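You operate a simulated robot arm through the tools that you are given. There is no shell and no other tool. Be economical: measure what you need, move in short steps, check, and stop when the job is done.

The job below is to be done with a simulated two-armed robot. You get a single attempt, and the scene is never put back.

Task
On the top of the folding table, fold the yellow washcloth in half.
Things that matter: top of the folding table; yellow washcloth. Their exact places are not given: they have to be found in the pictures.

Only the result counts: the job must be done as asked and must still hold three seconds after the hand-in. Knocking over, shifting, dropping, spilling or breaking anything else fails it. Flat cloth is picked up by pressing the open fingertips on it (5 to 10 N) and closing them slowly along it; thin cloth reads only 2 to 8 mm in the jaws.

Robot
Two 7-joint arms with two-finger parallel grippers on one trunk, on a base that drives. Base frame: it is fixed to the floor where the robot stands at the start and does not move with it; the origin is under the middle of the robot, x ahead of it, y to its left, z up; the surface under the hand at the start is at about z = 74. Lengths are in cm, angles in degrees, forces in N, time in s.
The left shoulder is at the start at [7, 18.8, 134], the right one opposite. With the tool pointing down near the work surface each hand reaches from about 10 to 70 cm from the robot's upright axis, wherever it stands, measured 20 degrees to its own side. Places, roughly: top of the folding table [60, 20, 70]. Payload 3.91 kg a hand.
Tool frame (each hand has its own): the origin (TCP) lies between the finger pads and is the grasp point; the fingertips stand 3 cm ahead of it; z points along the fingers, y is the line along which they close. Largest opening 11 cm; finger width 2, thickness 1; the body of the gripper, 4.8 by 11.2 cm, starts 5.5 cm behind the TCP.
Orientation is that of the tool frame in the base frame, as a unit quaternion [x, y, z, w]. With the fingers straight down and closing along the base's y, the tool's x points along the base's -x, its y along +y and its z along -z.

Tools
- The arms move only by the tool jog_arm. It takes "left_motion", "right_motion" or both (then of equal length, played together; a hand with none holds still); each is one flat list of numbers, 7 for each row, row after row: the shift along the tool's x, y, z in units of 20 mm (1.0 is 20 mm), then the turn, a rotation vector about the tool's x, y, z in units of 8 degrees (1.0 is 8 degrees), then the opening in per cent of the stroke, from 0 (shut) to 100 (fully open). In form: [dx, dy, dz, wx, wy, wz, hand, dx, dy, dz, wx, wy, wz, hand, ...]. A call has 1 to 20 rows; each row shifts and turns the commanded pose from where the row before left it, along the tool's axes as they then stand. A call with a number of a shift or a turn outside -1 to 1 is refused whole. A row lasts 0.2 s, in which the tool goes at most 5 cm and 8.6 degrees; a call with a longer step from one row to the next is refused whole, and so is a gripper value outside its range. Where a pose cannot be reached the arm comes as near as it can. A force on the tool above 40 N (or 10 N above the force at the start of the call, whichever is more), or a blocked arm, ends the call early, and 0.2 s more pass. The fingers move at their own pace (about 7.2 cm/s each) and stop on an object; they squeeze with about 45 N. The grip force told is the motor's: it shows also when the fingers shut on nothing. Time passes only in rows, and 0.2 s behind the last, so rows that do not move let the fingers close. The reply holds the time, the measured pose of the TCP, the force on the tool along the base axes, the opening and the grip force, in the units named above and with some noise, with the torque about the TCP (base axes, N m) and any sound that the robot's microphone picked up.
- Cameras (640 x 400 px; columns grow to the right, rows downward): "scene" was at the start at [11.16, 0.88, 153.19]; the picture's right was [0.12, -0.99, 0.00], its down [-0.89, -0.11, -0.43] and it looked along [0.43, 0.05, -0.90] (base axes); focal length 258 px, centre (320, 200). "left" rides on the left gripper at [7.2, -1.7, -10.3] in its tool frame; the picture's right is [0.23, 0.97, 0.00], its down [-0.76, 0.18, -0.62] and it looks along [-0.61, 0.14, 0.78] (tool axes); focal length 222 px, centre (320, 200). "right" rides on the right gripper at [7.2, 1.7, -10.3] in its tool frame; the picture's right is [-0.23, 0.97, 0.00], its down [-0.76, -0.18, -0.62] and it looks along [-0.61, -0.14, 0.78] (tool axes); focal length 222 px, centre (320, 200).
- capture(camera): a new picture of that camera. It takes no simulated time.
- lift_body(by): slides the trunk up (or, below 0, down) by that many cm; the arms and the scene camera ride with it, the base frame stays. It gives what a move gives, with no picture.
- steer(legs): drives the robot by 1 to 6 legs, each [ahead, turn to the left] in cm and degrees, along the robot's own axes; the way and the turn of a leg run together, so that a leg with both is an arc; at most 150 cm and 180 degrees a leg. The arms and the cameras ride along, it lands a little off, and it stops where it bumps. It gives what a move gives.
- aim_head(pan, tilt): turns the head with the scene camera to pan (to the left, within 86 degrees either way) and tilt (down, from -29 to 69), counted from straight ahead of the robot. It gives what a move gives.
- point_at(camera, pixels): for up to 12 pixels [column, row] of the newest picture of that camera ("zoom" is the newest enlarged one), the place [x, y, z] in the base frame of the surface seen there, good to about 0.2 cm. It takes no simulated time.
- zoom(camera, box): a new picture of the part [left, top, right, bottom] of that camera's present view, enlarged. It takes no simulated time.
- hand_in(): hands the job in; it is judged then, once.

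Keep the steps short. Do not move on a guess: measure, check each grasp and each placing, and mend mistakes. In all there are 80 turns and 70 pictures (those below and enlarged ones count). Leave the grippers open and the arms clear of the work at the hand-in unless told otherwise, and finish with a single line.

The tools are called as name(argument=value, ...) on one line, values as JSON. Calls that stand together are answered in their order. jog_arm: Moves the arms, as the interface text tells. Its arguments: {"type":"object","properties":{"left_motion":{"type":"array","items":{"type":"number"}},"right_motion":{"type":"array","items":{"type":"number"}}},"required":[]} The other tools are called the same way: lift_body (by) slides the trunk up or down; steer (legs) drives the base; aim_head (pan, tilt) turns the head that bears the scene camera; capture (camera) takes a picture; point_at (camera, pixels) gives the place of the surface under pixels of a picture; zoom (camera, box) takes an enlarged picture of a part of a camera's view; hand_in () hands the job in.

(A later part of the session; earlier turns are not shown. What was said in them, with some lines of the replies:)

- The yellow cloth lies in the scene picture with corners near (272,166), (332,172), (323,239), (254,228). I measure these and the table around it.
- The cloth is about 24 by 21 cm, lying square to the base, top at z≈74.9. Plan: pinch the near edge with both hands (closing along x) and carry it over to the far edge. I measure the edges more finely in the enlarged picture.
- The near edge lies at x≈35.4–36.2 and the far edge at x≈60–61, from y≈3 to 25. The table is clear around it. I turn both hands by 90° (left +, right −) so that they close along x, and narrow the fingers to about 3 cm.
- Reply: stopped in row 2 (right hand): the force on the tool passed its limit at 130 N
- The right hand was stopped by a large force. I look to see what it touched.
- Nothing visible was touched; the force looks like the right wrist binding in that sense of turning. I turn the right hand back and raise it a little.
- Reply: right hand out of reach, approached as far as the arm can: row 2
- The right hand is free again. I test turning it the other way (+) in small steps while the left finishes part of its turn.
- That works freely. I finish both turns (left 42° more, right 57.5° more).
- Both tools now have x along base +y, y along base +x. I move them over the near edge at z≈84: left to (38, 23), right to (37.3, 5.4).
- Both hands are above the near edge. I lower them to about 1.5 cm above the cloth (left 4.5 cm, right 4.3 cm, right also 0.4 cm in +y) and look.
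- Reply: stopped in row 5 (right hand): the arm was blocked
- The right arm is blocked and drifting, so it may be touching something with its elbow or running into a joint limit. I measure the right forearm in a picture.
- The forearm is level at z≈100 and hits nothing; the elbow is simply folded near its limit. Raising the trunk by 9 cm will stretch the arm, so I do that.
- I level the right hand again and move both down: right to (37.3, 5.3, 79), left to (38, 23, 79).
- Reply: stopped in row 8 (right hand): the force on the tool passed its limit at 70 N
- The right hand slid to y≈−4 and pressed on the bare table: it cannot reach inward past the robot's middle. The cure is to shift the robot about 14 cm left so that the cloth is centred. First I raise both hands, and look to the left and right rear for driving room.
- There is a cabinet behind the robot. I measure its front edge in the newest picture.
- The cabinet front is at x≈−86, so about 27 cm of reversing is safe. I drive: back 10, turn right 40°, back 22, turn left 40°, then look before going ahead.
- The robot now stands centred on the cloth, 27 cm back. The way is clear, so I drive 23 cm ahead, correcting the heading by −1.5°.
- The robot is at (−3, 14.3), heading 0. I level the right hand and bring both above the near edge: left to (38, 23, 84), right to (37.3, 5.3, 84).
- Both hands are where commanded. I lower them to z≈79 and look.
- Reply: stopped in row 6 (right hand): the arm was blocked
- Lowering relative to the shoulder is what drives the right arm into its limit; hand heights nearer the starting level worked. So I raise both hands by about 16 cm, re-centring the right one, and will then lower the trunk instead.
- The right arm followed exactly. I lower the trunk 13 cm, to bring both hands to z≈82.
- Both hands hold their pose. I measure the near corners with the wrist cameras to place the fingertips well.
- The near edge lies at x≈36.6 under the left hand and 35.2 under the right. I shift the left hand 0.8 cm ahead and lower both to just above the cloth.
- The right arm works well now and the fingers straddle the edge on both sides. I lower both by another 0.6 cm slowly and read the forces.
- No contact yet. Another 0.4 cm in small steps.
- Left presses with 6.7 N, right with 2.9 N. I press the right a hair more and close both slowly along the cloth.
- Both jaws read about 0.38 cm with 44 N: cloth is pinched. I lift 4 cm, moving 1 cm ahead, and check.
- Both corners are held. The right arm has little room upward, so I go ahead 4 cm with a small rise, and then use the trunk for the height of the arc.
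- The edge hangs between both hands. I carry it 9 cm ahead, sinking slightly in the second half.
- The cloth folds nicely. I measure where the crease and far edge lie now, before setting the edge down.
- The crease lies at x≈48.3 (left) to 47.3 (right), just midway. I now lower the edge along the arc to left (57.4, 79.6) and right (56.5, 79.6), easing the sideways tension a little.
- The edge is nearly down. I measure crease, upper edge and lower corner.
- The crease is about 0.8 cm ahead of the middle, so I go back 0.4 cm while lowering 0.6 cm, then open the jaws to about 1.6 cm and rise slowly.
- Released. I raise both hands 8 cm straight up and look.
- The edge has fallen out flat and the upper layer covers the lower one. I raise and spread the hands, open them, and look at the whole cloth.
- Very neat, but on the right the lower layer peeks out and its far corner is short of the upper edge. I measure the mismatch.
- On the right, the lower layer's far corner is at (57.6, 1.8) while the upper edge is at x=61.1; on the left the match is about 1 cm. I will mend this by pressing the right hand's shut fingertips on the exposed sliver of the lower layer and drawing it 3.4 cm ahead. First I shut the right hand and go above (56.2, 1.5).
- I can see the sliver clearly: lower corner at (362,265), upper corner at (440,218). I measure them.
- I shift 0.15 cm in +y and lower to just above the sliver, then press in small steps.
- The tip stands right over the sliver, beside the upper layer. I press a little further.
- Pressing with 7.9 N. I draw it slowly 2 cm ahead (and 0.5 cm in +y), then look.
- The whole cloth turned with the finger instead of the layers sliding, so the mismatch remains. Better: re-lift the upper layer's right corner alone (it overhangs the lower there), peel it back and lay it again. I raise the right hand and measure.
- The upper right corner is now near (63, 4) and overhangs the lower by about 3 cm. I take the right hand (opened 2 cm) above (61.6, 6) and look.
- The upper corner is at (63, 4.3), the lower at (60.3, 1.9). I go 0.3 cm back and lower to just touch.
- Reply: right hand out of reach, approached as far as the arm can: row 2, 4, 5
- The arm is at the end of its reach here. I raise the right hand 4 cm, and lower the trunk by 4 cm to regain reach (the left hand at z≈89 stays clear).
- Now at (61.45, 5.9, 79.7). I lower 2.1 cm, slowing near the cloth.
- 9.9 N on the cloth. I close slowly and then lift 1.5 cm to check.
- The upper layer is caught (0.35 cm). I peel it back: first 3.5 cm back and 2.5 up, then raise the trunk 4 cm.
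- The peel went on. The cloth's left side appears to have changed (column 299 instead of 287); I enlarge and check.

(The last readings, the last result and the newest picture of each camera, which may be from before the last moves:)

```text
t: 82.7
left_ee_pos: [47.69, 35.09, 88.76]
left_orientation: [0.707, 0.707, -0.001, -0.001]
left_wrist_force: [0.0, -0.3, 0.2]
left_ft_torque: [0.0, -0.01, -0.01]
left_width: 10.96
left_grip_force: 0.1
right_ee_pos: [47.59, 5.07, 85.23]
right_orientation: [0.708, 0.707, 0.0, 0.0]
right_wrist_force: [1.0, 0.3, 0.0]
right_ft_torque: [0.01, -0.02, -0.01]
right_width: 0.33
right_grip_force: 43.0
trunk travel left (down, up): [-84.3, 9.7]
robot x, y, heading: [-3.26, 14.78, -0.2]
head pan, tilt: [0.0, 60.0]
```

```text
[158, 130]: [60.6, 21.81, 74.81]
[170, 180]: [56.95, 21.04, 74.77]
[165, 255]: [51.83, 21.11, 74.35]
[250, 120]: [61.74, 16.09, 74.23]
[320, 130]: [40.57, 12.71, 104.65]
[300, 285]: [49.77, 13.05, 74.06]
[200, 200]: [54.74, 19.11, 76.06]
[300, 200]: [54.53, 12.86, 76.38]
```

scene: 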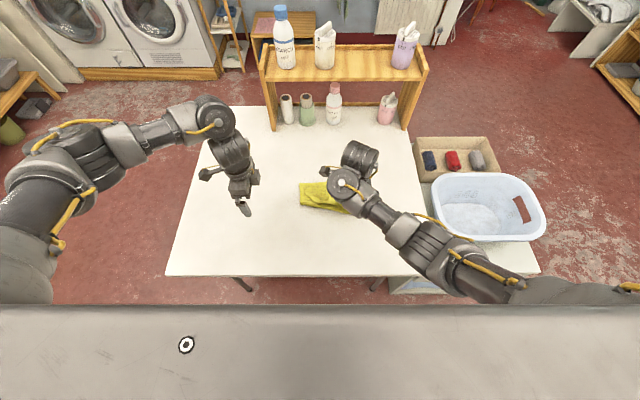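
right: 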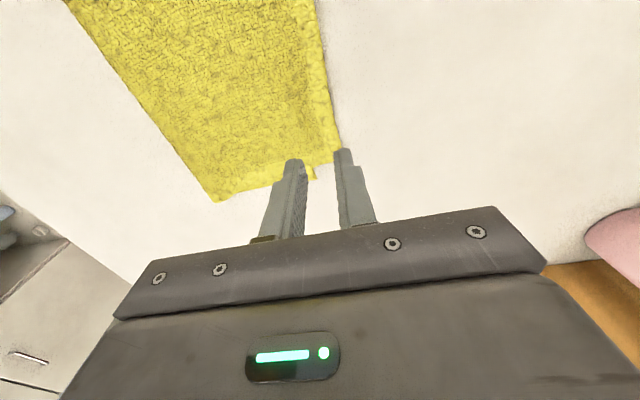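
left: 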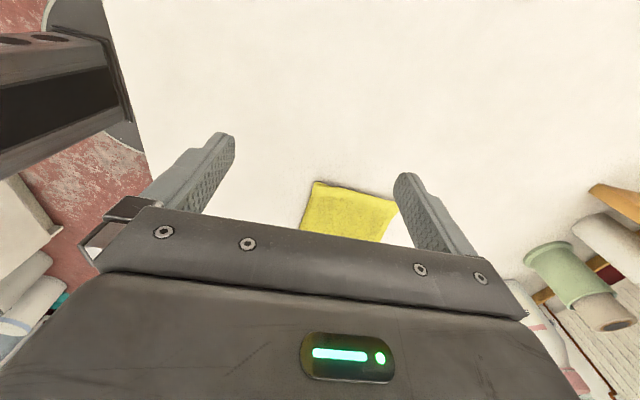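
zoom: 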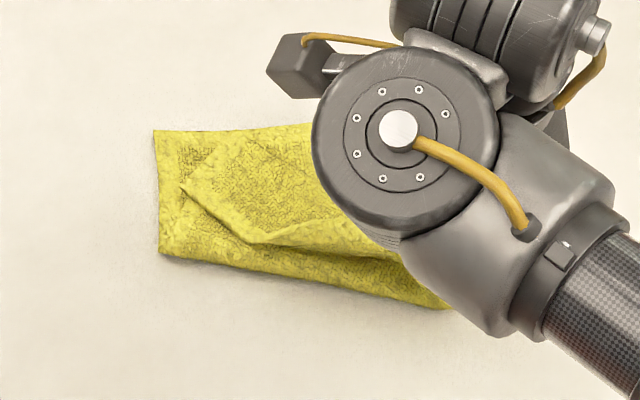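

The peel dragged the left side of the upper layer along and shifted the cloth, so a one-sided mend is no good. I will unfold fully and redo the two-handed fold, releasing about 1.5 cm earlier this time. First I lay the right corner back down at the near side.

jog_arm(right_motion=[-0.125, -0.39, 0.1, 0, 0, 0, 0, -0.125, -0.39, 0.1, 0, 0, 0, 0, -0.125, -0.39, 0.1, 0, 0, 0, 0, -0.125, -0.39, 0.1, 0, 0, 0, 0, -0.125, -0.39, 0.3, 0, 0, 0, 0, -0.125, -0.39, 0.36, 0, 0, 0, 0, -0.125, -0.39, 0.36, 0, 0, 0, 0, -0.125, -0.39, 0.36, 0, 0, 0, 0, -0.125, -0.39, 0.36, 0, 0, 0, 0, -0.125, -0.39, 0.36, 0, 0, 0, 0, -0.125, -0.39, 0.36, 0, 0, 0, 0, -0.125, -0.39, 0.36, 0, 0, 0, 0, 0, 0, 0, 0, 0, 0, 0])

zoom(camera="scene", box=[256, 150, 400, 250])

```text
t: 85.5
left_ee_pos: [47.8, 35.08, 88.78]
left_orientation: [0.707, 0.707, 0.0, 0.0]
left_wrist_force: [0.4, -0.1, 0.3]
left_ft_torque: [0.04, 0.0, 0.01]
left_width: 11.01
left_grip_force: 0.2
right_ee_pos: [38.37, 2.02, 78.97]
right_orientation: [0.708, 0.706, 0.001, 0.0]
right_wrist_force: [0.2, 1.3, 0.5]
right_ft_torque: [0.01, -0.07, 0.03]
right_width: 0.33
right_grip_force: 43.3
trunk travel left (down, up): [-84.3, 9.7]
robot x, y, heading: [-3.13, 14.71, -0.2]
head pan, tilt: [0.0, 60.0]
```

```text
4.00 times, centred on (328, 200) of scene
```

zoom: 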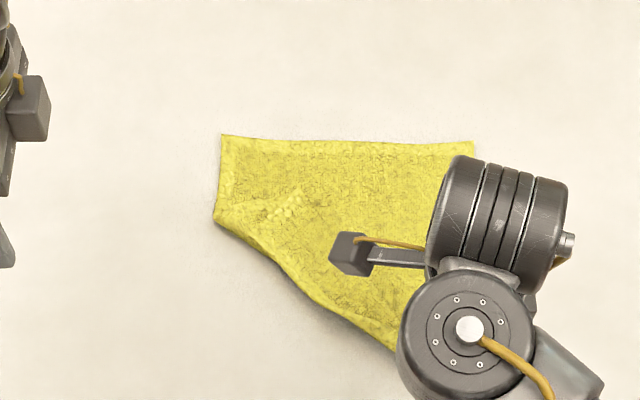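

The right side is unfolded; the left corner is still folded over, its tip near (303,190). I measure the outline while the right hand holds its corner.

point_at(camera="zoom", pixels=[[223, 138], [303, 190], [290, 205], [216, 218], [300, 290], [393, 347], [470, 144], [340, 145], [265, 212], [260, 240]])

zoom(camera="scene", box=[304, 178, 352, 208])

```text
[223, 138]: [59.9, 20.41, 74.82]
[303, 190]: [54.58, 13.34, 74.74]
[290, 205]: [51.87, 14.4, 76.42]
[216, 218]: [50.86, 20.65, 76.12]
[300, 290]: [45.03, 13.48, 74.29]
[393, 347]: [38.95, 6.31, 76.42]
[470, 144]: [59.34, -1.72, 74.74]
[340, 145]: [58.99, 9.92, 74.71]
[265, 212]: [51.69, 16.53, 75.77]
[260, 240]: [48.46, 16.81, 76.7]
```

```text
13.33 times, centred on (328, 193) of scene
```

zoom: 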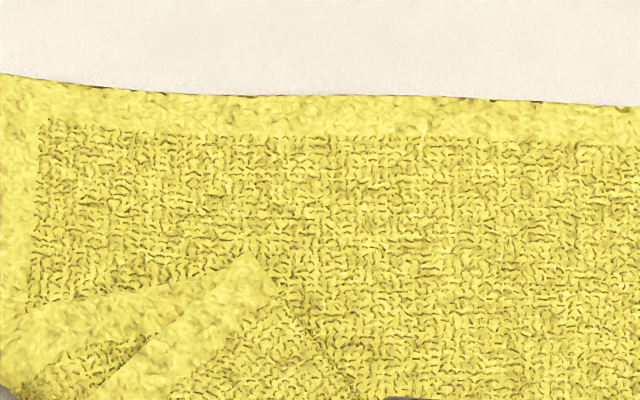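

The folded-over tip lies near (53.5, 13.2). The left hand will pick it up about 1.7 cm inside the tip while the right keeps its corner. I bring the left hand above (51.8, 13.4) with a 3 cm opening.

jog_arm(left_motion=[-0.904, 0.167, 0.283, 0, 0, 0, 27, -0.904, 0.167, 0.283, 0, 0, 0, 27, -0.904, 0.167, 0.283, 0, 0, 0, 27, -0.904, 0.167, 0.283, 0, 0, 0, 27, -0.904, 0.167, 0.283, 0, 0, 0, 27, -0.904, 0.167, 0.283, 0, 0, 0, 27, -0.904, 0.167, 0.283, 0, 0, 0, 27, -0.904, 0.167, 0.283, 0, 0, 0, 27, -0.904, 0.167, 0.283, 0, 0, 0, 27, -0.904, 0.167, 0.283, 0, 0, 0, 27, -0.904, 0.167, 0.283, 0, 0, 0, 27, -0.904, 0.167, 0.283, 0, 0, 0, 27, 0, 0, 0, 0, 0, 0, 27])

capture(camera="left")

```text
t: 88.3
left_ee_pos: [51.77, 13.41, 82.13]
left_orientation: [0.707, 0.707, 0.0, -0.001]
left_wrist_force: [-0.2, -0.9, 0.1]
left_ft_torque: [-0.03, 0.0, 0.03]
left_width: 2.96
left_grip_force: 0.1
right_ee_pos: [38.28, 2.06, 78.87]
right_orientation: [0.708, 0.706, 0.001, 0.001]
right_wrist_force: [0.1, 0.0, 0.1]
right_ft_torque: [-0.02, 0.0, 0.01]
right_width: 0.34
right_grip_force: 43.8
trunk travel left (down, up): [-84.3, 9.7]
robot x, y, heading: [-3.77, 14.67, -0.2]
head pan, tilt: [0.0, 60.0]
```

```text
12 pictures are left
```

left: 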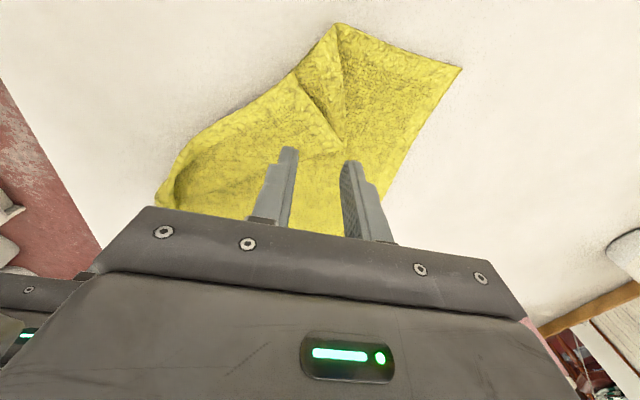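

The tip of the folded corner shows at (345,155). I measure it and some points around.

point_at(camera="left", pixels=[[343, 150], [338, 120], [320, 150], [300, 130], [325, 100], [350, 140], [325, 170]])

```text
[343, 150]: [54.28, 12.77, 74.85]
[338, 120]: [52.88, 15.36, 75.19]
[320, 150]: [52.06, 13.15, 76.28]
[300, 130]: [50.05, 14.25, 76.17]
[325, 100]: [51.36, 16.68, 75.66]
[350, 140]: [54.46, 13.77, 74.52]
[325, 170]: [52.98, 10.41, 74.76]
```

The tip is at about (53.7, 13), the top layer at z≈76.2. The fingers straddle it well. I lower to contact.

jog_arm(left_motion=[0, 0, 0.5, 0, 0, 0, 27, 0, 0, 0.5, 0, 0, 0, 27, 0, 0, 0.4, 0, 0, 0, 27, 0, 0, 0.2, 0, 0, 0, 27, 0, 0, 0.1, 0, 0, 0, 27, 0, 0, 0.1, 0, 0, 0, 27, 0, 0, 0.1, 0, 0, 0, 27, 0, 0, 0, 0, 0, 0, 27])

```text
t: 90.1
left_ee_pos: [51.74, 13.24, 78.29]
left_orientation: [0.707, 0.707, 0.0, 0.001]
left_wrist_force: [-0.8, -0.1, 0.6]
left_ft_torque: [0.01, -0.01, 0.0]
left_width: 2.96
left_grip_force: 0.1
right_ee_pos: [38.28, 2.03, 78.86]
right_orientation: [0.708, 0.706, 0.001, 0.0]
right_wrist_force: [1.4, 0.3, 0.6]
right_ft_torque: [-0.01, -0.02, 0.0]
right_width: 0.37
right_grip_force: 43.0
trunk travel left (down, up): [-84.3, 9.7]
robot x, y, heading: [-3.21, 14.54, 0.0]
head pan, tilt: [0.0, 60.0]
```

Nearly no force yet. Further in 0.1 cm steps.

jog_arm(left_motion=[0, 0, 0.06, 0, 0, 0, 27, 0, 0, 0.05, 0, 0, 0, 27, 0, 0, 0.05, 0, 0, 0, 27, 0, 0, 0, 0, 0, 0, 27])

```text
t: 91.1
left_ee_pos: [51.69, 13.26, 77.81]
left_orientation: [0.707, 0.707, 0.0, 0.0]
left_wrist_force: [0.3, -1.7, 4.7]
left_ft_torque: [-0.03, 0.03, 0.03]
left_width: 2.94
left_grip_force: 0.0
right_ee_pos: [38.31, 1.84, 78.85]
right_orientation: [0.707, 0.707, 0.001, 0.0]
right_wrist_force: [0.0, 1.1, 0.1]
right_ft_torque: [0.0, -0.01, 0.0]
right_width: 0.33
right_grip_force: 43.6
trunk travel left (down, up): [-84.3, 9.7]
robot x, y, heading: [-3.32, 14.47, -0.0]
head pan, tilt: [0.0, 60.0]
```

4.7 N. I close slowly, lift 2 cm and check.

jog_arm(left_motion=[0, 0, 0.02, 0, 0, 0, 26, 0, 0, 0, 0, 0, 0, 24, 0, 0, 0, 0, 0, 0, 22, 0, 0, 0, 0, 0, 0, 20, 0, 0, 0, 0, 0, 0, 18, 0, 0, 0, 0, 0, 0, 16, 0, 0, 0, 0, 0, 0, 14, 0, 0, 0, 0, 0, 0, 12, 0, 0, 0, 0, 0, 0, 10, 0, 0, 0, 0, 0, 0, 8, 0, 0, 0, 0, 0, 0, 6, 0, 0, 0, 0, 0, 0, 4, 0, 0, 0, 0, 0, 0, 2, 0, 0, 0, 0, 0, 0, 0, 0, 0, 0, 0, 0, 0, 0, 0, 0, -0.25, 0, 0, 0, 0, 0, 0, -0.25, 0, 0, 0, 0, 0, 0, -0.25, 0, 0, 0, 0, 0, 0, -0.25, 0, 0, 0, 0])

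capture(camera="left")

```text
t: 95.1
left_ee_pos: [51.63, 13.49, 79.77]
left_orientation: [0.707, 0.708, 0.0, 0.0]
left_wrist_force: [0.7, -1.1, -0.3]
left_ft_torque: [-0.04, 0.02, 0.0]
left_width: 0.56
left_grip_force: 45.1
right_ee_pos: [38.3, 2.01, 78.77]
right_orientation: [0.707, 0.707, 0.001, 0.0]
right_wrist_force: [0.1, 0.7, -0.2]
right_ft_torque: [0.01, -0.04, 0.02]
right_width: 0.34
right_grip_force: 43.5
trunk travel left (down, up): [-84.3, 9.7]
robot x, y, heading: [-3.52, 14.32, 0.2]
head pan, tilt: [0.0, 60.0]
```

```text
11 pictures are left
```

left: 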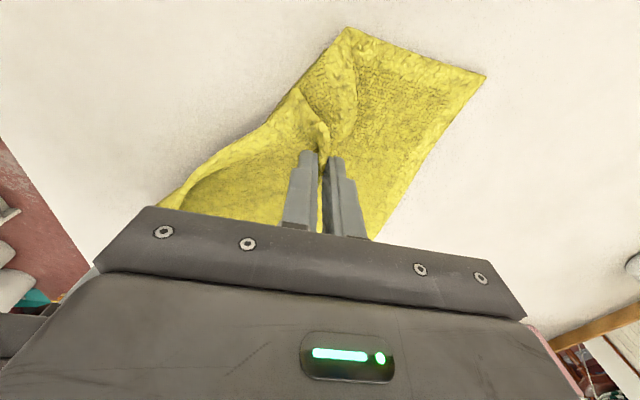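

Caught (0.56 cm, slightly thicker). To make sure only the upper layer is held, I lift and swing it part way to (46, 16.5, 84), then look.

jog_arm(left_motion=[0.05, -0.1, -0.3, 0, 0, 0, 0, 0.1, -0.2, -0.3, 0, 0, 0, 0, 0.15, -0.3, -0.3, 0, 0, 0, 0, 0.15, -0.3, -0.3, 0, 0, 0, 0, 0.2, -0.35, -0.3, 0, 0, 0, 0, 0.2, -0.35, -0.3, 0, 0, 0, 0, 0.25, -0.4, -0.2, 0, 0, 0, 0, 0.25, -0.4, -0.1, 0, 0, 0, 0, 0.2, -0.4, 0, 0, 0, 0, 0, 0, 0, 0, 0, 0, 0, 0])

zoom(camera="scene", box=[256, 150, 400, 250])

```text
t: 97.3
left_ee_pos: [46.11, 16.35, 84.1]
left_orientation: [0.707, 0.707, 0.0, 0.001]
left_wrist_force: [0.3, 0.2, -0.4]
left_ft_torque: [0.0, -0.01, 0.01]
left_width: 0.58
left_grip_force: 45.4
right_ee_pos: [38.37, 1.95, 78.8]
right_orientation: [0.708, 0.706, 0.001, 0.0]
right_wrist_force: [0.3, 0.9, -0.2]
right_ft_torque: [0.0, -0.03, -0.04]
right_width: 0.34
right_grip_force: 43.4
trunk travel left (down, up): [-84.3, 9.7]
robot x, y, heading: [-3.29, 15.0, -0.1]
head pan, tilt: [0.0, 60.0]
```

```text
4.00 times, centred on (328, 200) of scene
```

zoom: 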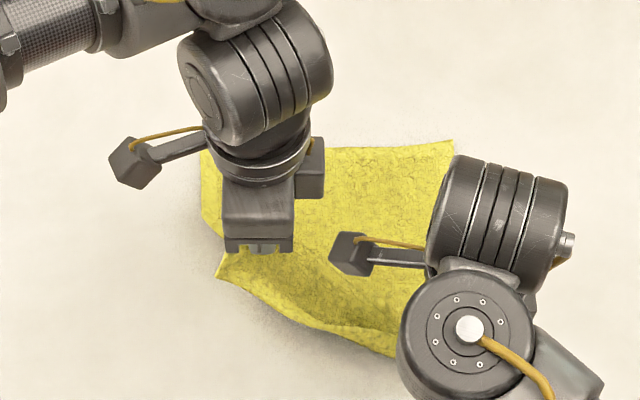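

Only the upper layer is held and the far edge lies flat. I move the left hand to (39, 19.3, 80) so that the whole near edge comes out flat beside the right hand.

jog_arm(left_motion=[0.16, -0.39, 0, 0, 0, 0, 0, 0.16, -0.39, 0.1, 0, 0, 0, 0, 0.16, -0.39, 0.2, 0, 0, 0, 0, 0.16, -0.39, 0.25, 0, 0, 0, 0, 0.16, -0.39, 0.3, 0, 0, 0, 0, 0.16, -0.39, 0.3, 0, 0, 0, 0, 0.16, -0.39, 0.3, 0, 0, 0, 0, 0.16, -0.39, 0.3, 0, 0, 0, 0, 0.16, -0.39, 0.3, 0, 0, 0, 0, 0, 0, 0, 0, 0, 0, 0])

zoom(camera="scene", box=[256, 150, 400, 250])

point_at(camera="zoom", pixels=[[205, 148], [330, 150], [449, 145], [205, 200], [205, 250], [300, 335], [350, 345]])

```text
t: 99.5
left_ee_pos: [39.1, 19.19, 79.98]
left_orientation: [0.707, 0.708, 0.0, 0.0]
left_wrist_force: [0.3, 0.3, -0.4]
left_ft_torque: [-0.02, -0.04, 0.0]
left_width: 0.57
left_grip_force: 45.3
right_ee_pos: [38.39, 1.94, 78.76]
right_orientation: [0.707, 0.707, 0.001, 0.0]
right_wrist_force: [-0.3, -0.3, -0.1]
right_ft_torque: [0.01, -0.02, -0.02]
right_width: 0.33
right_grip_force: 43.2
trunk travel left (down, up): [-84.3, 9.7]
robot x, y, heading: [-3.59, 14.84, -0.3]
head pan, tilt: [0.0, 60.0]
```

```text
4.00 times, centred on (328, 200) of scene
```

zoom: 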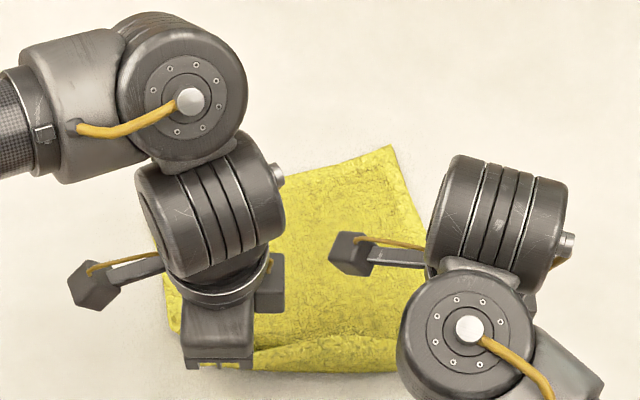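

```text
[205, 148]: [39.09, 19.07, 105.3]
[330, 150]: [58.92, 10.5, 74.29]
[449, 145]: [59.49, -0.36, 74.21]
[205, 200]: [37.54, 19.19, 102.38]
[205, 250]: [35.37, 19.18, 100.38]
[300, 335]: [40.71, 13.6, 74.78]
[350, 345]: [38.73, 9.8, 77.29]
```

The cloth turned when the left hand pulled. I set both hands down, release, raise and spread them, to see the unfolded cloth whole before grasping again.

jog_arm(left_motion=[0, 0.1, 0.3, 0, 0, 0, 0, 0, 0.1, 0.3, 0, 0, 0, 0, 0, 0, 0.2, 0, 0, 0, 0, 0, 0, 0, 0, 0, 0, 5, 0, 0, 0, 0, 0, 0, 12, 0, 0, 0, 0, 0, 0, 20, 0, 0, 0, 0, 0, 0, 20, 0, 0, -0.3, 0, 0, 0, 20, 0, 0, -0.6, 0, 0, 0, 20, 0, 0, -0.8, 0, 0, 0, 20, 0.5, 0, -0.8, 0, 0, 0, 20, 0.9, 0, -0.8, 0, 0, 0, 20, 0.9, 0, -0.3, 0, 0, 0, 20, 0.9, 0, 0, 0, 0, 0, 20, 0.9, 0, 0, 0, 0, 0, 20, 0.9, 0, 0, 0, 0, 0, 20, 0.9, 0, 0, 0, 0, 0, 20, 0, 0, 0, 0, 0, 0, 20], right_motion=[0, 0, 0.1, 0, 0, 0, 0, 0, 0, 0.1, 0, 0, 0, 0, 0, 0, 0.1, 0, 0, 0, 0, 0, 0, 0, 0, 0, 0, 5, 0, 0, 0, 0, 0, 0, 12, 0, 0, 0, 0, 0, 0, 20, 0, 0, 0, 0, 0, 0, 20, 0, 0, -0.3, 0, 0, 0, 20, 0, 0, -0.6, 0, 0, 0, 20, 0, 0, -0.8, 0, 0, 0, 20, -0.4, 0, -0.8, 0, 0, 0, 20, -0.6, 0, -0.8, 0, 0, 0, 20, -0.6, 0, 0, 0, 0, 0, 20, -0.6, 0, 0, 0, 0, 0, 20, -0.6, 0, 0, 0, 0, 0, 20, -0.6, 0, 0, 0, 0, 0, 20, -0.6, 0, 0, 0, 0, 0, 20, 0, 0, 0, 0, 0, 0, 20])

zoom(camera="scene", box=[256, 150, 400, 250])

```text
t: 103.3
left_ee_pos: [39.54, 31.15, 85.44]
left_orientation: [0.707, 0.707, 0.0, 0.0]
left_wrist_force: [0.5, 0.0, 0.3]
left_ft_torque: [-0.03, 0.01, 0.0]
left_width: 2.21
left_grip_force: 0.0
right_ee_pos: [38.13, -5.86, 84.89]
right_orientation: [0.708, 0.706, 0.001, 0.0]
right_wrist_force: [-0.1, 0.6, -0.2]
right_ft_torque: [-0.02, -0.02, 0.0]
right_width: 2.21
right_grip_force: 0.0
trunk travel left (down, up): [-84.3, 9.7]
robot x, y, heading: [-3.24, 14.31, 0.1]
head pan, tilt: [0.0, 60.0]
```

```text
4.00 times, centred on (328, 200) of scene
```

zoom: 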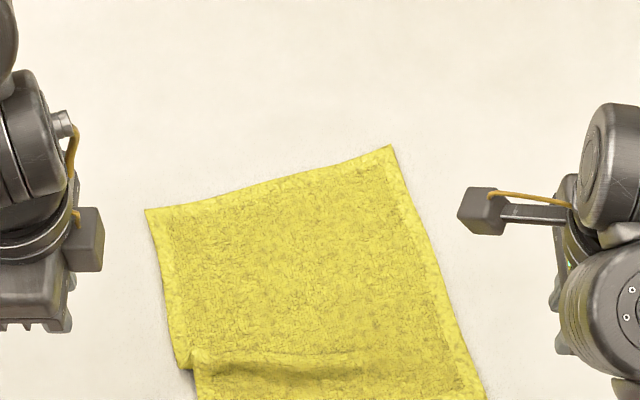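

The cloth lies unfolded, turned about 14°, with one wrinkle at the left near side. I take a picture that shows all of it and measure.

zoom(camera="scene", box=[264, 176, 408, 266])

point_at(camera="zoom", pixels=[[118, 104], [355, 46], [450, 298], [170, 330], [172, 300], [150, 258], [250, 320], [350, 310], [200, 262], [330, 250], [180, 280], [400, 300]])

```text
4.44 times, centred on (336, 221) of scene
```

zoom: 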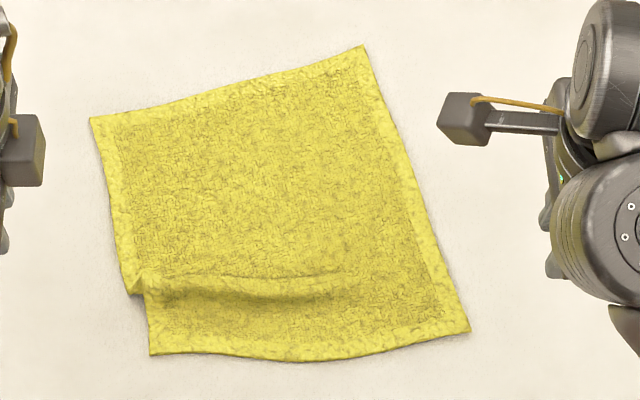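

```text
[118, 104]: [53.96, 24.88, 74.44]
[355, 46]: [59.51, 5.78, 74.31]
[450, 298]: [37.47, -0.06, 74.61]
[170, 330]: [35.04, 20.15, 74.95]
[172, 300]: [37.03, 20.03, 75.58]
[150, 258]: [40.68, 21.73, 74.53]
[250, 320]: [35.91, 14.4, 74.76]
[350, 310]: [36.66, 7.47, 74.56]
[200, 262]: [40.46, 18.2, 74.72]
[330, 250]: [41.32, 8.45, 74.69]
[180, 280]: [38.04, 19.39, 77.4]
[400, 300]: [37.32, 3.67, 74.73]
```

I read the exact corners: (92,120), (362,48), (468,330), (150,352), and the near edge's middle at (300,358).

point_at(camera="zoom", pixels=[[94, 121], [361, 50], [466, 328], [153, 350], [230, 353], [300, 357], [380, 348], [129, 288], [145, 293], [410, 190]])

```text
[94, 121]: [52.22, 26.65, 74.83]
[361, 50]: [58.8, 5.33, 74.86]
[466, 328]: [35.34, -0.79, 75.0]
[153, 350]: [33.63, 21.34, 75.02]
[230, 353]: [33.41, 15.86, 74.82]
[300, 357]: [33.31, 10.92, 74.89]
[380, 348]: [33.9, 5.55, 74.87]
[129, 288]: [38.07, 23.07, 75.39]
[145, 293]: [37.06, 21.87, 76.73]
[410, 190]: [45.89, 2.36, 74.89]
```

The far edge is flat from (52.2, 26.7) to (58.8, 5.3); the near edge runs from (33.6, 21.3) to (35.3, −0.8); the wrinkle is in the half that will be lifted, so it will straighten by itself. I fold again with both hands: grip at left (35.0, 19.0) and right (36.3, 1.7), opening 2 cm. First above these points.

jog_arm(left_motion=[-0.869, -0.324, 0, 0, 0, 0, 18, -0.869, -0.324, 0, 0, 0, 0, 18, -0.869, -0.324, 0, 0, 0, 0, 18, -0.869, -0.324, 0, 0, 0, 0, 18, -0.869, -0.324, 0, 0, 0, 0, 18, -0.869, -0.324, 0, 0, 0, 0, 18, -0.869, -0.324, 0, 0, 0, 0, 18, 0, 0, 0.64, 0, 0, 0, 18, 0, 0, 0.64, 0, 0, 0, 18, 0, 0, 0.64, 0, 0, 0, 18, 0, 0, 0.64, 0, 0, 0, 18, 0, 0, 0.64, 0, 0, 0, 18, 0, 0, 0, 0, 0, 0, 18], right_motion=[0.54, -0.131, 0, 0, 0, 0, 18, 0.54, -0.131, 0, 0, 0, 0, 18, 0.54, -0.131, 0, 0, 0, 0, 18, 0.54, -0.131, 0, 0, 0, 0, 18, 0.54, -0.131, 0, 0, 0, 0, 18, 0.54, -0.131, 0, 0, 0, 0, 18, 0.54, -0.131, 0, 0, 0, 0, 18, 0, 0, 0.59, 0, 0, 0, 18, 0, 0, 0.59, 0, 0, 0, 18, 0, 0, 0.59, 0, 0, 0, 18, 0, 0, 0.59, 0, 0, 0, 18, 0, 0, 0.59, 0, 0, 0, 18, 0, 0, 0, 0, 0, 0, 18])

```text
t: 106.1
left_ee_pos: [35.02, 18.93, 79.0]
left_orientation: [0.707, 0.707, -0.001, 0.001]
left_wrist_force: [-0.1, -0.2, 0.2]
left_ft_torque: [0.01, 0.03, 0.0]
left_width: 2.0
left_grip_force: 0.0
right_ee_pos: [36.4, 1.7, 78.92]
right_orientation: [0.708, 0.706, 0.001, 0.0]
right_wrist_force: [-0.1, -0.1, 0.3]
right_ft_torque: [0.07, 0.02, 0.03]
right_width: 1.95
right_grip_force: 0.1
trunk travel left (down, up): [-84.3, 9.7]
robot x, y, heading: [-3.39, 14.67, -0.1]
head pan, tilt: [0.0, 60.0]
```

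Both are in place. I lower the last 1.5 cm to the cloth, slowing at the end.

jog_arm(left_motion=[0, 0, 0.3, 0, 0, 0, 18, 0, 0, 0.25, 0, 0, 0, 18, 0, 0, 0.1, 0, 0, 0, 18, 0, 0, 0.07, 0, 0, 0, 18, 0, 0, 0.06, 0, 0, 0, 18, 0, 0, 0.05, 0, 0, 0, 18, 0, 0, 0, 0, 0, 0, 18], right_motion=[0, 0, 0.3, 0, 0, 0, 18, 0, 0, 0.25, 0, 0, 0, 18, 0, 0, 0.1, 0, 0, 0, 18, 0, 0, 0.07, 0, 0, 0, 18, 0, 0, 0.06, 0, 0, 0, 18, 0, 0, 0.02, 0, 0, 0, 18, 0, 0, 0, 0, 0, 0, 18])

```text
t: 107.7
left_ee_pos: [34.95, 18.95, 77.55]
left_orientation: [0.707, 0.707, 0.001, 0.001]
left_wrist_force: [0.1, 0.3, 0.4]
left_ft_torque: [-0.05, 0.06, 0.0]
left_width: 2.01
left_grip_force: 0.1
right_ee_pos: [36.24, 1.67, 77.3]
right_orientation: [0.707, 0.707, 0.001, 0.001]
right_wrist_force: [0.2, 1.4, 4.7]
right_ft_torque: [0.01, 0.01, 0.04]
right_width: 1.98
right_grip_force: 0.0
trunk travel left (down, up): [-84.3, 9.7]
robot x, y, heading: [-3.05, 14.58, -0.3]
head pan, tilt: [0.0, 60.0]
```

Right presses with 4.7 N; left needs about 0.2 cm more.

jog_arm(left_motion=[0, 0, 0.05, 0, 0, 0, 18, 0, 0, 0.05, 0, 0, 0, 18, 0, 0, 0.03, 0, 0, 0, 18, 0, 0, 0, 0, 0, 0, 18], right_motion=[0, 0, 0.015, 0, 0, 0, 18, 0, 0, 0, 0, 0, 0, 18, 0, 0, 0, 0, 0, 0, 18, 0, 0, 0, 0, 0, 0, 18])

```text
t: 108.7
left_ee_pos: [34.88, 18.91, 77.32]
left_orientation: [0.707, 0.708, 0.001, 0.002]
left_wrist_force: [2.8, -0.2, 16.7]
left_ft_torque: [-0.04, -0.24, 0.04]
left_width: 2.0
left_grip_force: 0.3
right_ee_pos: [36.35, 1.53, 77.35]
right_orientation: [0.707, 0.707, 0.001, 0.0]
right_wrist_force: [0.1, 1.1, 4.5]
right_ft_torque: [0.05, 0.0, -0.04]
right_width: 1.99
right_grip_force: 0.1
trunk travel left (down, up): [-84.3, 9.7]
robot x, y, heading: [-3.79, 14.84, 0.1]
head pan, tilt: [0.0, 60.0]
```

The left presses too hard (16.7 N); I ease it 0.1 cm, then close both slowly and lift 2 cm.

jog_arm(left_motion=[0, 0, -0.045, 0, 0, 0, 18, 0, 0, 0, 0, 0, 0, 16, 0, 0, 0, 0, 0, 0, 14, 0, 0, 0, 0, 0, 0, 12, 0, 0, 0, 0, 0, 0, 10, 0, 0, 0, 0, 0, 0, 8, 0, 0, 0, 0, 0, 0, 6, 0, 0, 0, 0, 0, 0, 4, 0, 0, 0, 0, 0, 0, 2, 0, 0, 0, 0, 0, 0, 0, 0, 0, 0, 0, 0, 0, 0, 0, 0, 0, 0, 0, 0, 0, 0, 0, -0.25, 0, 0, 0, 0, 0, 0, -0.25, 0, 0, 0, 0, 0, 0, -0.25, 0, 0, 0, 0, 0, 0, -0.25, 0, 0, 0, 0, 0, 0, 0, 0, 0, 0, 0], right_motion=[0, 0, 0.02, 0, 0, 0, 18, 0, 0, 0, 0, 0, 0, 16, 0, 0, 0, 0, 0, 0, 14, 0, 0, 0, 0, 0, 0, 12, 0, 0, 0, 0, 0, 0, 10, 0, 0, 0, 0, 0, 0, 8, 0, 0, 0, 0, 0, 0, 6, 0, 0, 0, 0, 0, 0, 4, 0, 0, 0, 0, 0, 0, 2, 0, 0, 0, 0, 0, 0, 0, 0, 0, 0, 0, 0, 0, 0, 0, 0, 0, 0, 0, 0, 0, 0, 0, -0.25, 0, 0, 0, 0, 0, 0, -0.25, 0, 0, 0, 0, 0, 0, -0.25, 0, 0, 0, 0, 0, 0, -0.25, 0, 0, 0, 0, 0, 0, 0, 0, 0, 0, 0])

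zoom(camera="scene", box=[264, 176, 408, 266])

```text
t: 112.3
left_ee_pos: [34.97, 18.94, 79.15]
left_orientation: [0.707, 0.707, 0.0, 0.0]
left_wrist_force: [0.1, 0.5, 0.9]
left_ft_torque: [0.01, 0.02, 0.01]
left_width: 0.25
left_grip_force: 42.1
right_ee_pos: [36.39, 1.78, 79.3]
right_orientation: [0.708, 0.706, 0.001, 0.0]
right_wrist_force: [-0.7, 0.8, -0.1]
right_ft_torque: [0.01, -0.03, 0.0]
right_width: 0.32
right_grip_force: 42.9
trunk travel left (down, up): [-84.3, 9.7]
robot x, y, heading: [-2.92, 14.4, -0.2]
head pan, tilt: [0.0, 60.0]
```

```text
4.44 times, centred on (336, 221) of scene
```

zoom: 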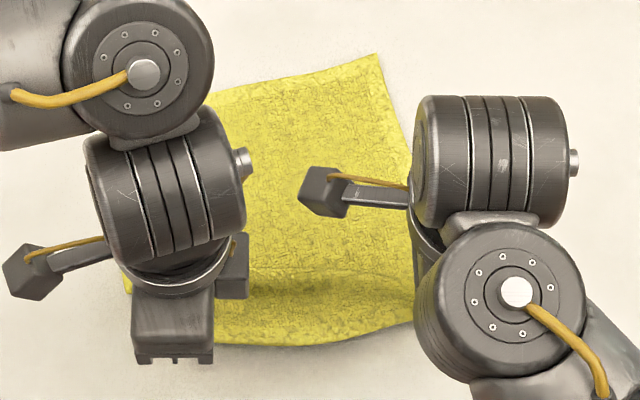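

Both jaws hold cloth (0.25 and 0.32 cm) and the near edge is off the table. I measure the far right corner, which moved slightly.

point_at(camera="zoom", pixels=[[378, 57], [300, 74], [225, 92], [405, 130], [128, 285], [260, 342], [350, 330]])

```text
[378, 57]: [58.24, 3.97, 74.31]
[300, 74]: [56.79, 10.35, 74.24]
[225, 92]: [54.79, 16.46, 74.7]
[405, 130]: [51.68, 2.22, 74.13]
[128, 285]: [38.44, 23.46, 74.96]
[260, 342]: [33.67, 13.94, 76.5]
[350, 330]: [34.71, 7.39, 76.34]
```

The far corners are now about (58.2, 4.0) and (52.3, 25.5), so the fold direction is about (0.965, 0.263). I carry both corners up and over to the top of the arc: left to about (42.5, 20.7), right to (47.2, 4).

jog_arm(left_motion=[0.04, 0.17, -0.45, 0, 0, 0, 0, 0.04, 0.17, -0.45, 0, 0, 0, 0, 0.04, 0.17, -0.45, 0, 0, 0, 0, 0.04, 0.17, -0.45, 0, 0, 0, 0, 0.077, 0.32, -0.3, 0, 0, 0, 0, 0.077, 0.32, -0.3, 0, 0, 0, 0, 0.077, 0.32, -0.3, 0, 0, 0, 0, 0.077, 0.32, -0.3, 0, 0, 0, 0, 0.108, 0.45, -0.15, 0, 0, 0, 0, 0.108, 0.45, -0.15, 0, 0, 0, 0, 0.108, 0.45, -0.15, 0, 0, 0, 0, 0.108, 0.45, -0.15, 0, 0, 0, 0, 0, 0, 0, 0, 0, 0, 0], right_motion=[0.053, 0.25, -0.45, 0, 0, 0, 0, 0.053, 0.25, -0.45, 0, 0, 0, 0, 0.053, 0.25, -0.45, 0, 0, 0, 0, 0.053, 0.25, -0.45, 0, 0, 0, 0, 0.094, 0.45, -0.3, 0, 0, 0, 0, 0.094, 0.45, -0.3, 0, 0, 0, 0, 0.094, 0.45, -0.3, 0, 0, 0, 0, 0.094, 0.45, -0.3, 0, 0, 0, 0, 0.137, 0.65, -0.15, 0, 0, 0, 0, 0.137, 0.65, -0.15, 0, 0, 0, 0, 0.137, 0.65, -0.15, 0, 0, 0, 0, 0.137, 0.65, -0.15, 0, 0, 0, 0, 0, 0, 0, 0, 0, 0, 0])

zoom(camera="scene", box=[264, 166, 392, 246])

```text
t: 115.1
left_ee_pos: [42.51, 20.77, 86.65]
left_orientation: [0.707, 0.707, 0.0, 0.001]
left_wrist_force: [0.1, -1.4, 0.3]
left_ft_torque: [-0.06, -0.01, 0.03]
left_width: 0.22
left_grip_force: 42.3
right_ee_pos: [47.05, 3.76, 86.53]
right_orientation: [0.708, 0.706, 0.002, 0.0]
right_wrist_force: [-0.7, 1.3, 0.4]
right_ft_torque: [0.02, 0.0, -0.02]
right_width: 0.34
right_grip_force: 43.0
trunk travel left (down, up): [-84.3, 9.7]
robot x, y, heading: [-3.68, 14.53, 0.3]
head pan, tilt: [0.0, 60.0]
```

```text
5.00 times, centred on (328, 206) of scene
```

zoom: 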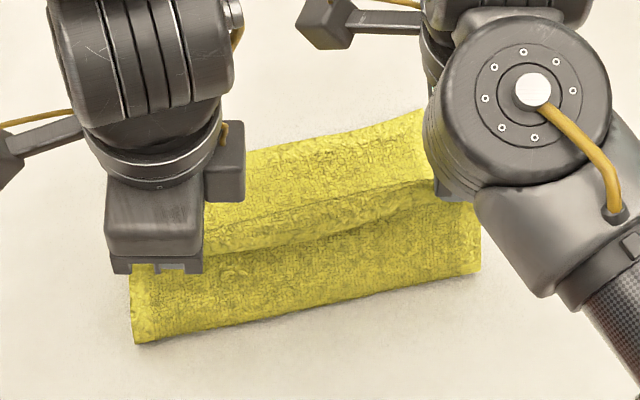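

Both corners are held and the fold forms cleanly. I measure the crease and the far edge.

point_at(camera="zoom", pixels=[[139, 338], [300, 310], [475, 268], [260, 152], [340, 135], [415, 112], [228, 195]])

```text
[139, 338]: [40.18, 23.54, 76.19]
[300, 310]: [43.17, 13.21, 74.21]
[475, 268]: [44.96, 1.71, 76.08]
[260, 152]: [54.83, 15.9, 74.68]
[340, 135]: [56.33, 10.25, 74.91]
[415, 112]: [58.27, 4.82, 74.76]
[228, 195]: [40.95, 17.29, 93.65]
```

Crease from (40.2, 23.5) to (45, 1.7): just midway. I lower the edge along the arc to left (49.2, 22.4), right (53.8, 5.4), z≈79.3.

jog_arm(left_motion=[0.09, 0.37, 0.18, 0, 0, 0, 0, 0.09, 0.37, 0.18, 0, 0, 0, 0, 0.09, 0.37, 0.18, 0, 0, 0, 0, 0.09, 0.37, 0.18, 0, 0, 0, 0, 0.07, 0.29, 0.32, 0, 0, 0, 0, 0.07, 0.29, 0.32, 0, 0, 0, 0, 0.07, 0.29, 0.32, 0, 0, 0, 0, 0.07, 0.29, 0.32, 0, 0, 0, 0, 0.045, 0.18, 0.4, 0, 0, 0, 0, 0.045, 0.18, 0.4, 0, 0, 0, 0, 0.045, 0.18, 0.4, 0, 0, 0, 0, 0.045, 0.18, 0.4, 0, 0, 0, 0, 0, 0, 0, 0, 0, 0, 0], right_motion=[0.09, 0.37, 0.18, 0, 0, 0, 0, 0.09, 0.37, 0.18, 0, 0, 0, 0, 0.09, 0.37, 0.18, 0, 0, 0, 0, 0.09, 0.37, 0.18, 0, 0, 0, 0, 0.07, 0.29, 0.32, 0, 0, 0, 0, 0.07, 0.29, 0.32, 0, 0, 0, 0, 0.07, 0.29, 0.32, 0, 0, 0, 0, 0.07, 0.29, 0.32, 0, 0, 0, 0, 0.045, 0.18, 0.4, 0, 0, 0, 0, 0.045, 0.18, 0.4, 0, 0, 0, 0, 0.045, 0.18, 0.4, 0, 0, 0, 0, 0.045, 0.18, 0.4, 0, 0, 0, 0, 0, 0, 0, 0, 0, 0, 0])

zoom(camera="scene", box=[264, 166, 392, 246])

```text
t: 117.9
left_ee_pos: [49.28, 22.25, 79.42]
left_orientation: [0.707, 0.707, 0.001, 0.0]
left_wrist_force: [-0.2, -0.7, -0.7]
left_ft_torque: [-0.05, -0.02, 0.0]
left_width: 0.25
left_grip_force: 41.8
right_ee_pos: [53.85, 5.52, 79.42]
right_orientation: [0.708, 0.707, 0.001, 0.0]
right_wrist_force: [-0.4, 0.0, 0.2]
right_ft_torque: [-0.02, -0.03, -0.03]
right_width: 0.3
right_grip_force: 43.2
trunk travel left (down, up): [-84.3, 9.7]
robot x, y, heading: [-3.19, 14.14, -0.2]
head pan, tilt: [0.0, 60.0]
```

```text
5.00 times, centred on (328, 206) of scene
```

zoom: 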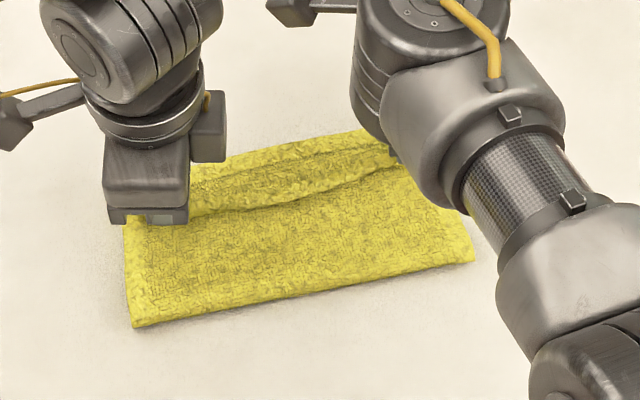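

point_at(camera="zoom", pixels=[[137, 322], [300, 292], [470, 258], [240, 158], [300, 146], [360, 134], [300, 165], [300, 198]])

```text
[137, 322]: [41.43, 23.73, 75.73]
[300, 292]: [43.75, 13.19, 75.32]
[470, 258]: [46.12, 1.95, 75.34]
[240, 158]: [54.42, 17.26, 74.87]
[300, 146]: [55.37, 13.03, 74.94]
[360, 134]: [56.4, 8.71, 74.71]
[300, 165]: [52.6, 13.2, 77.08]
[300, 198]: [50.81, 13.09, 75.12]
```

The crease runs (41.4, 23.7)–(46.1, 2.0) and the lower far edge is visible just beyond the ridge, as wished. I lower 0.6 cm with a 0.2 cm ease back, open slowly and rise.

jog_arm(left_motion=[0, -0.05, 0.1, 0, 0, 0, 0, 0, -0.05, 0.1, 0, 0, 0, 0, 0, 0, 0.1, 0, 0, 0, 0, 0, 0, 0, 0, 0, 0, 0, 0, 0, 0, 0, 0, 0, 5, 0, 0, 0, 0, 0, 0, 10, 0, 0, 0, 0, 0, 0, 15, 0, 0, 0, 0, 0, 0, 15, 0, 0, -0.2, 0, 0, 0, 15, 0, 0, -0.3, 0, 0, 0, 15, 0, 0, -0.6, 0, 0, 0, 15, 0, 0, -0.8, 0, 0, 0, 15, 0, 0, -0.8, 0, 0, 0, 15, 0, 0, -0.8, 0, 0, 0, 15, 0, 0, 0, 0, 0, 0, 15], right_motion=[0, -0.05, 0.1, 0, 0, 0, 0, 0, -0.05, 0.1, 0, 0, 0, 0, 0, 0, 0.1, 0, 0, 0, 0, 0, 0, 0, 0, 0, 0, 0, 0, 0, 0, 0, 0, 0, 5, 0, 0, 0, 0, 0, 0, 10, 0, 0, 0, 0, 0, 0, 15, 0, 0, 0, 0, 0, 0, 15, 0, 0, -0.2, 0, 0, 0, 15, 0, 0, -0.3, 0, 0, 0, 15, 0, 0, -0.6, 0, 0, 0, 15, 0, 0, -0.8, 0, 0, 0, 15, 0, 0, -0.8, 0, 0, 0, 15, 0, 0, -0.8, 0, 0, 0, 15, 0, 0, 0, 0, 0, 0, 15])

jog_arm(left_motion=[0.5, -0.2, -0.1, 0, 0, 0, 15, 0.8, -0.4, -0.1, 0, 0, 0, 15, 0.8, -0.4, -0.1, 0, 0, 0, 100, 0.8, -0.4, 0, 0, 0, 0, 100, 0.8, -0.4, 0, 0, 0, 0, 100, 0.8, -0.4, 0, 0, 0, 0, 100, 0.8, -0.4, 0, 0, 0, 0, 100, 0, 0, 0, 0, 0, 0, 100], right_motion=[-0.4, -0.4, 0, 0, 0, 0, 15, -0.6, -0.6, 0, 0, 0, 0, 15, -0.6, -0.6, 0, 0, 0, 0, 100, -0.6, -0.6, 0, 0, 0, 0, 100, -0.6, -0.6, 0, 0, 0, 0, 100, -0.6, -0.6, 0, 0, 0, 0, 100, -0.6, -0.6, 0, 0, 0, 0, 100, -0.6, -0.6, 0, 0, 0, 0, 100])

zoom(camera="scene", box=[264, 166, 392, 246])

```text
t: 121.1
left_ee_pos: [48.97, 22.68, 85.77]
left_orientation: [0.707, 0.707, -0.001, 0.001]
left_wrist_force: [0.5, 0.2, 0.4]
left_ft_torque: [0.03, 0.0, -0.01]
left_width: 1.65
left_grip_force: 0.2
right_ee_pos: [53.73, 5.42, 85.67]
right_orientation: [0.707, 0.707, 0.001, 0.0]
right_wrist_force: [1.3, -0.2, 0.1]
right_ft_torque: [-0.02, -0.02, -0.01]
right_width: 1.64
right_grip_force: 0.0
trunk travel left (down, up): [-84.3, 9.7]
robot x, y, heading: [-3.53, 14.74, -0.3]
head pan, tilt: [0.0, 60.0]
```

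```text
t: 122.9
left_ee_pos: [43.73, 32.96, 86.36]
left_orientation: [0.707, 0.707, 0.0, 0.0]
left_wrist_force: [-0.6, 0.0, -0.6]
left_ft_torque: [0.05, 0.0, 0.02]
left_width: 11.0
left_grip_force: 0.1
right_ee_pos: [44.41, -3.64, 85.94]
right_orientation: [0.708, 0.706, 0.001, 0.0]
right_wrist_force: [-1.1, 0.9, 0.2]
right_ft_torque: [-0.01, -0.04, 0.0]
right_width: 11.0
right_grip_force: 0.1
trunk travel left (down, up): [-84.3, 9.7]
robot x, y, heading: [-3.34, 14.32, -0.1]
head pan, tilt: [0.0, 60.0]
```

```text
5.00 times, centred on (328, 206) of scene
```

zoom: 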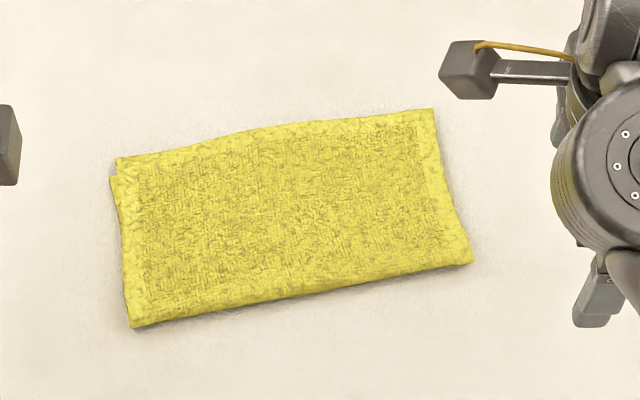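

Now the layers match very well. I verify the corners by measurement.

point_at(camera="zoom", pixels=[[121, 160], [113, 178], [275, 128], [430, 112], [133, 322], [468, 260]])

```text
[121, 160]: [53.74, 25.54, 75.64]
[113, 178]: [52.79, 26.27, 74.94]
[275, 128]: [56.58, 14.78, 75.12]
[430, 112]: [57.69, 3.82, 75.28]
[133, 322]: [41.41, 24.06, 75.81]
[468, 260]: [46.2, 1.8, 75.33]
```

The left corners match within about 1.2 cm and the right ones within about 0.5 cm. The cloth lies flat on the table, the hands are open and clear, and nothing else was moved. I hand in.

hand_in()

```text
The job is handed in.
```

The yellow washcloth is folded in half on the folding table, with its layers matching to about 1.2 cm on the left and 0.5 cm on the right.
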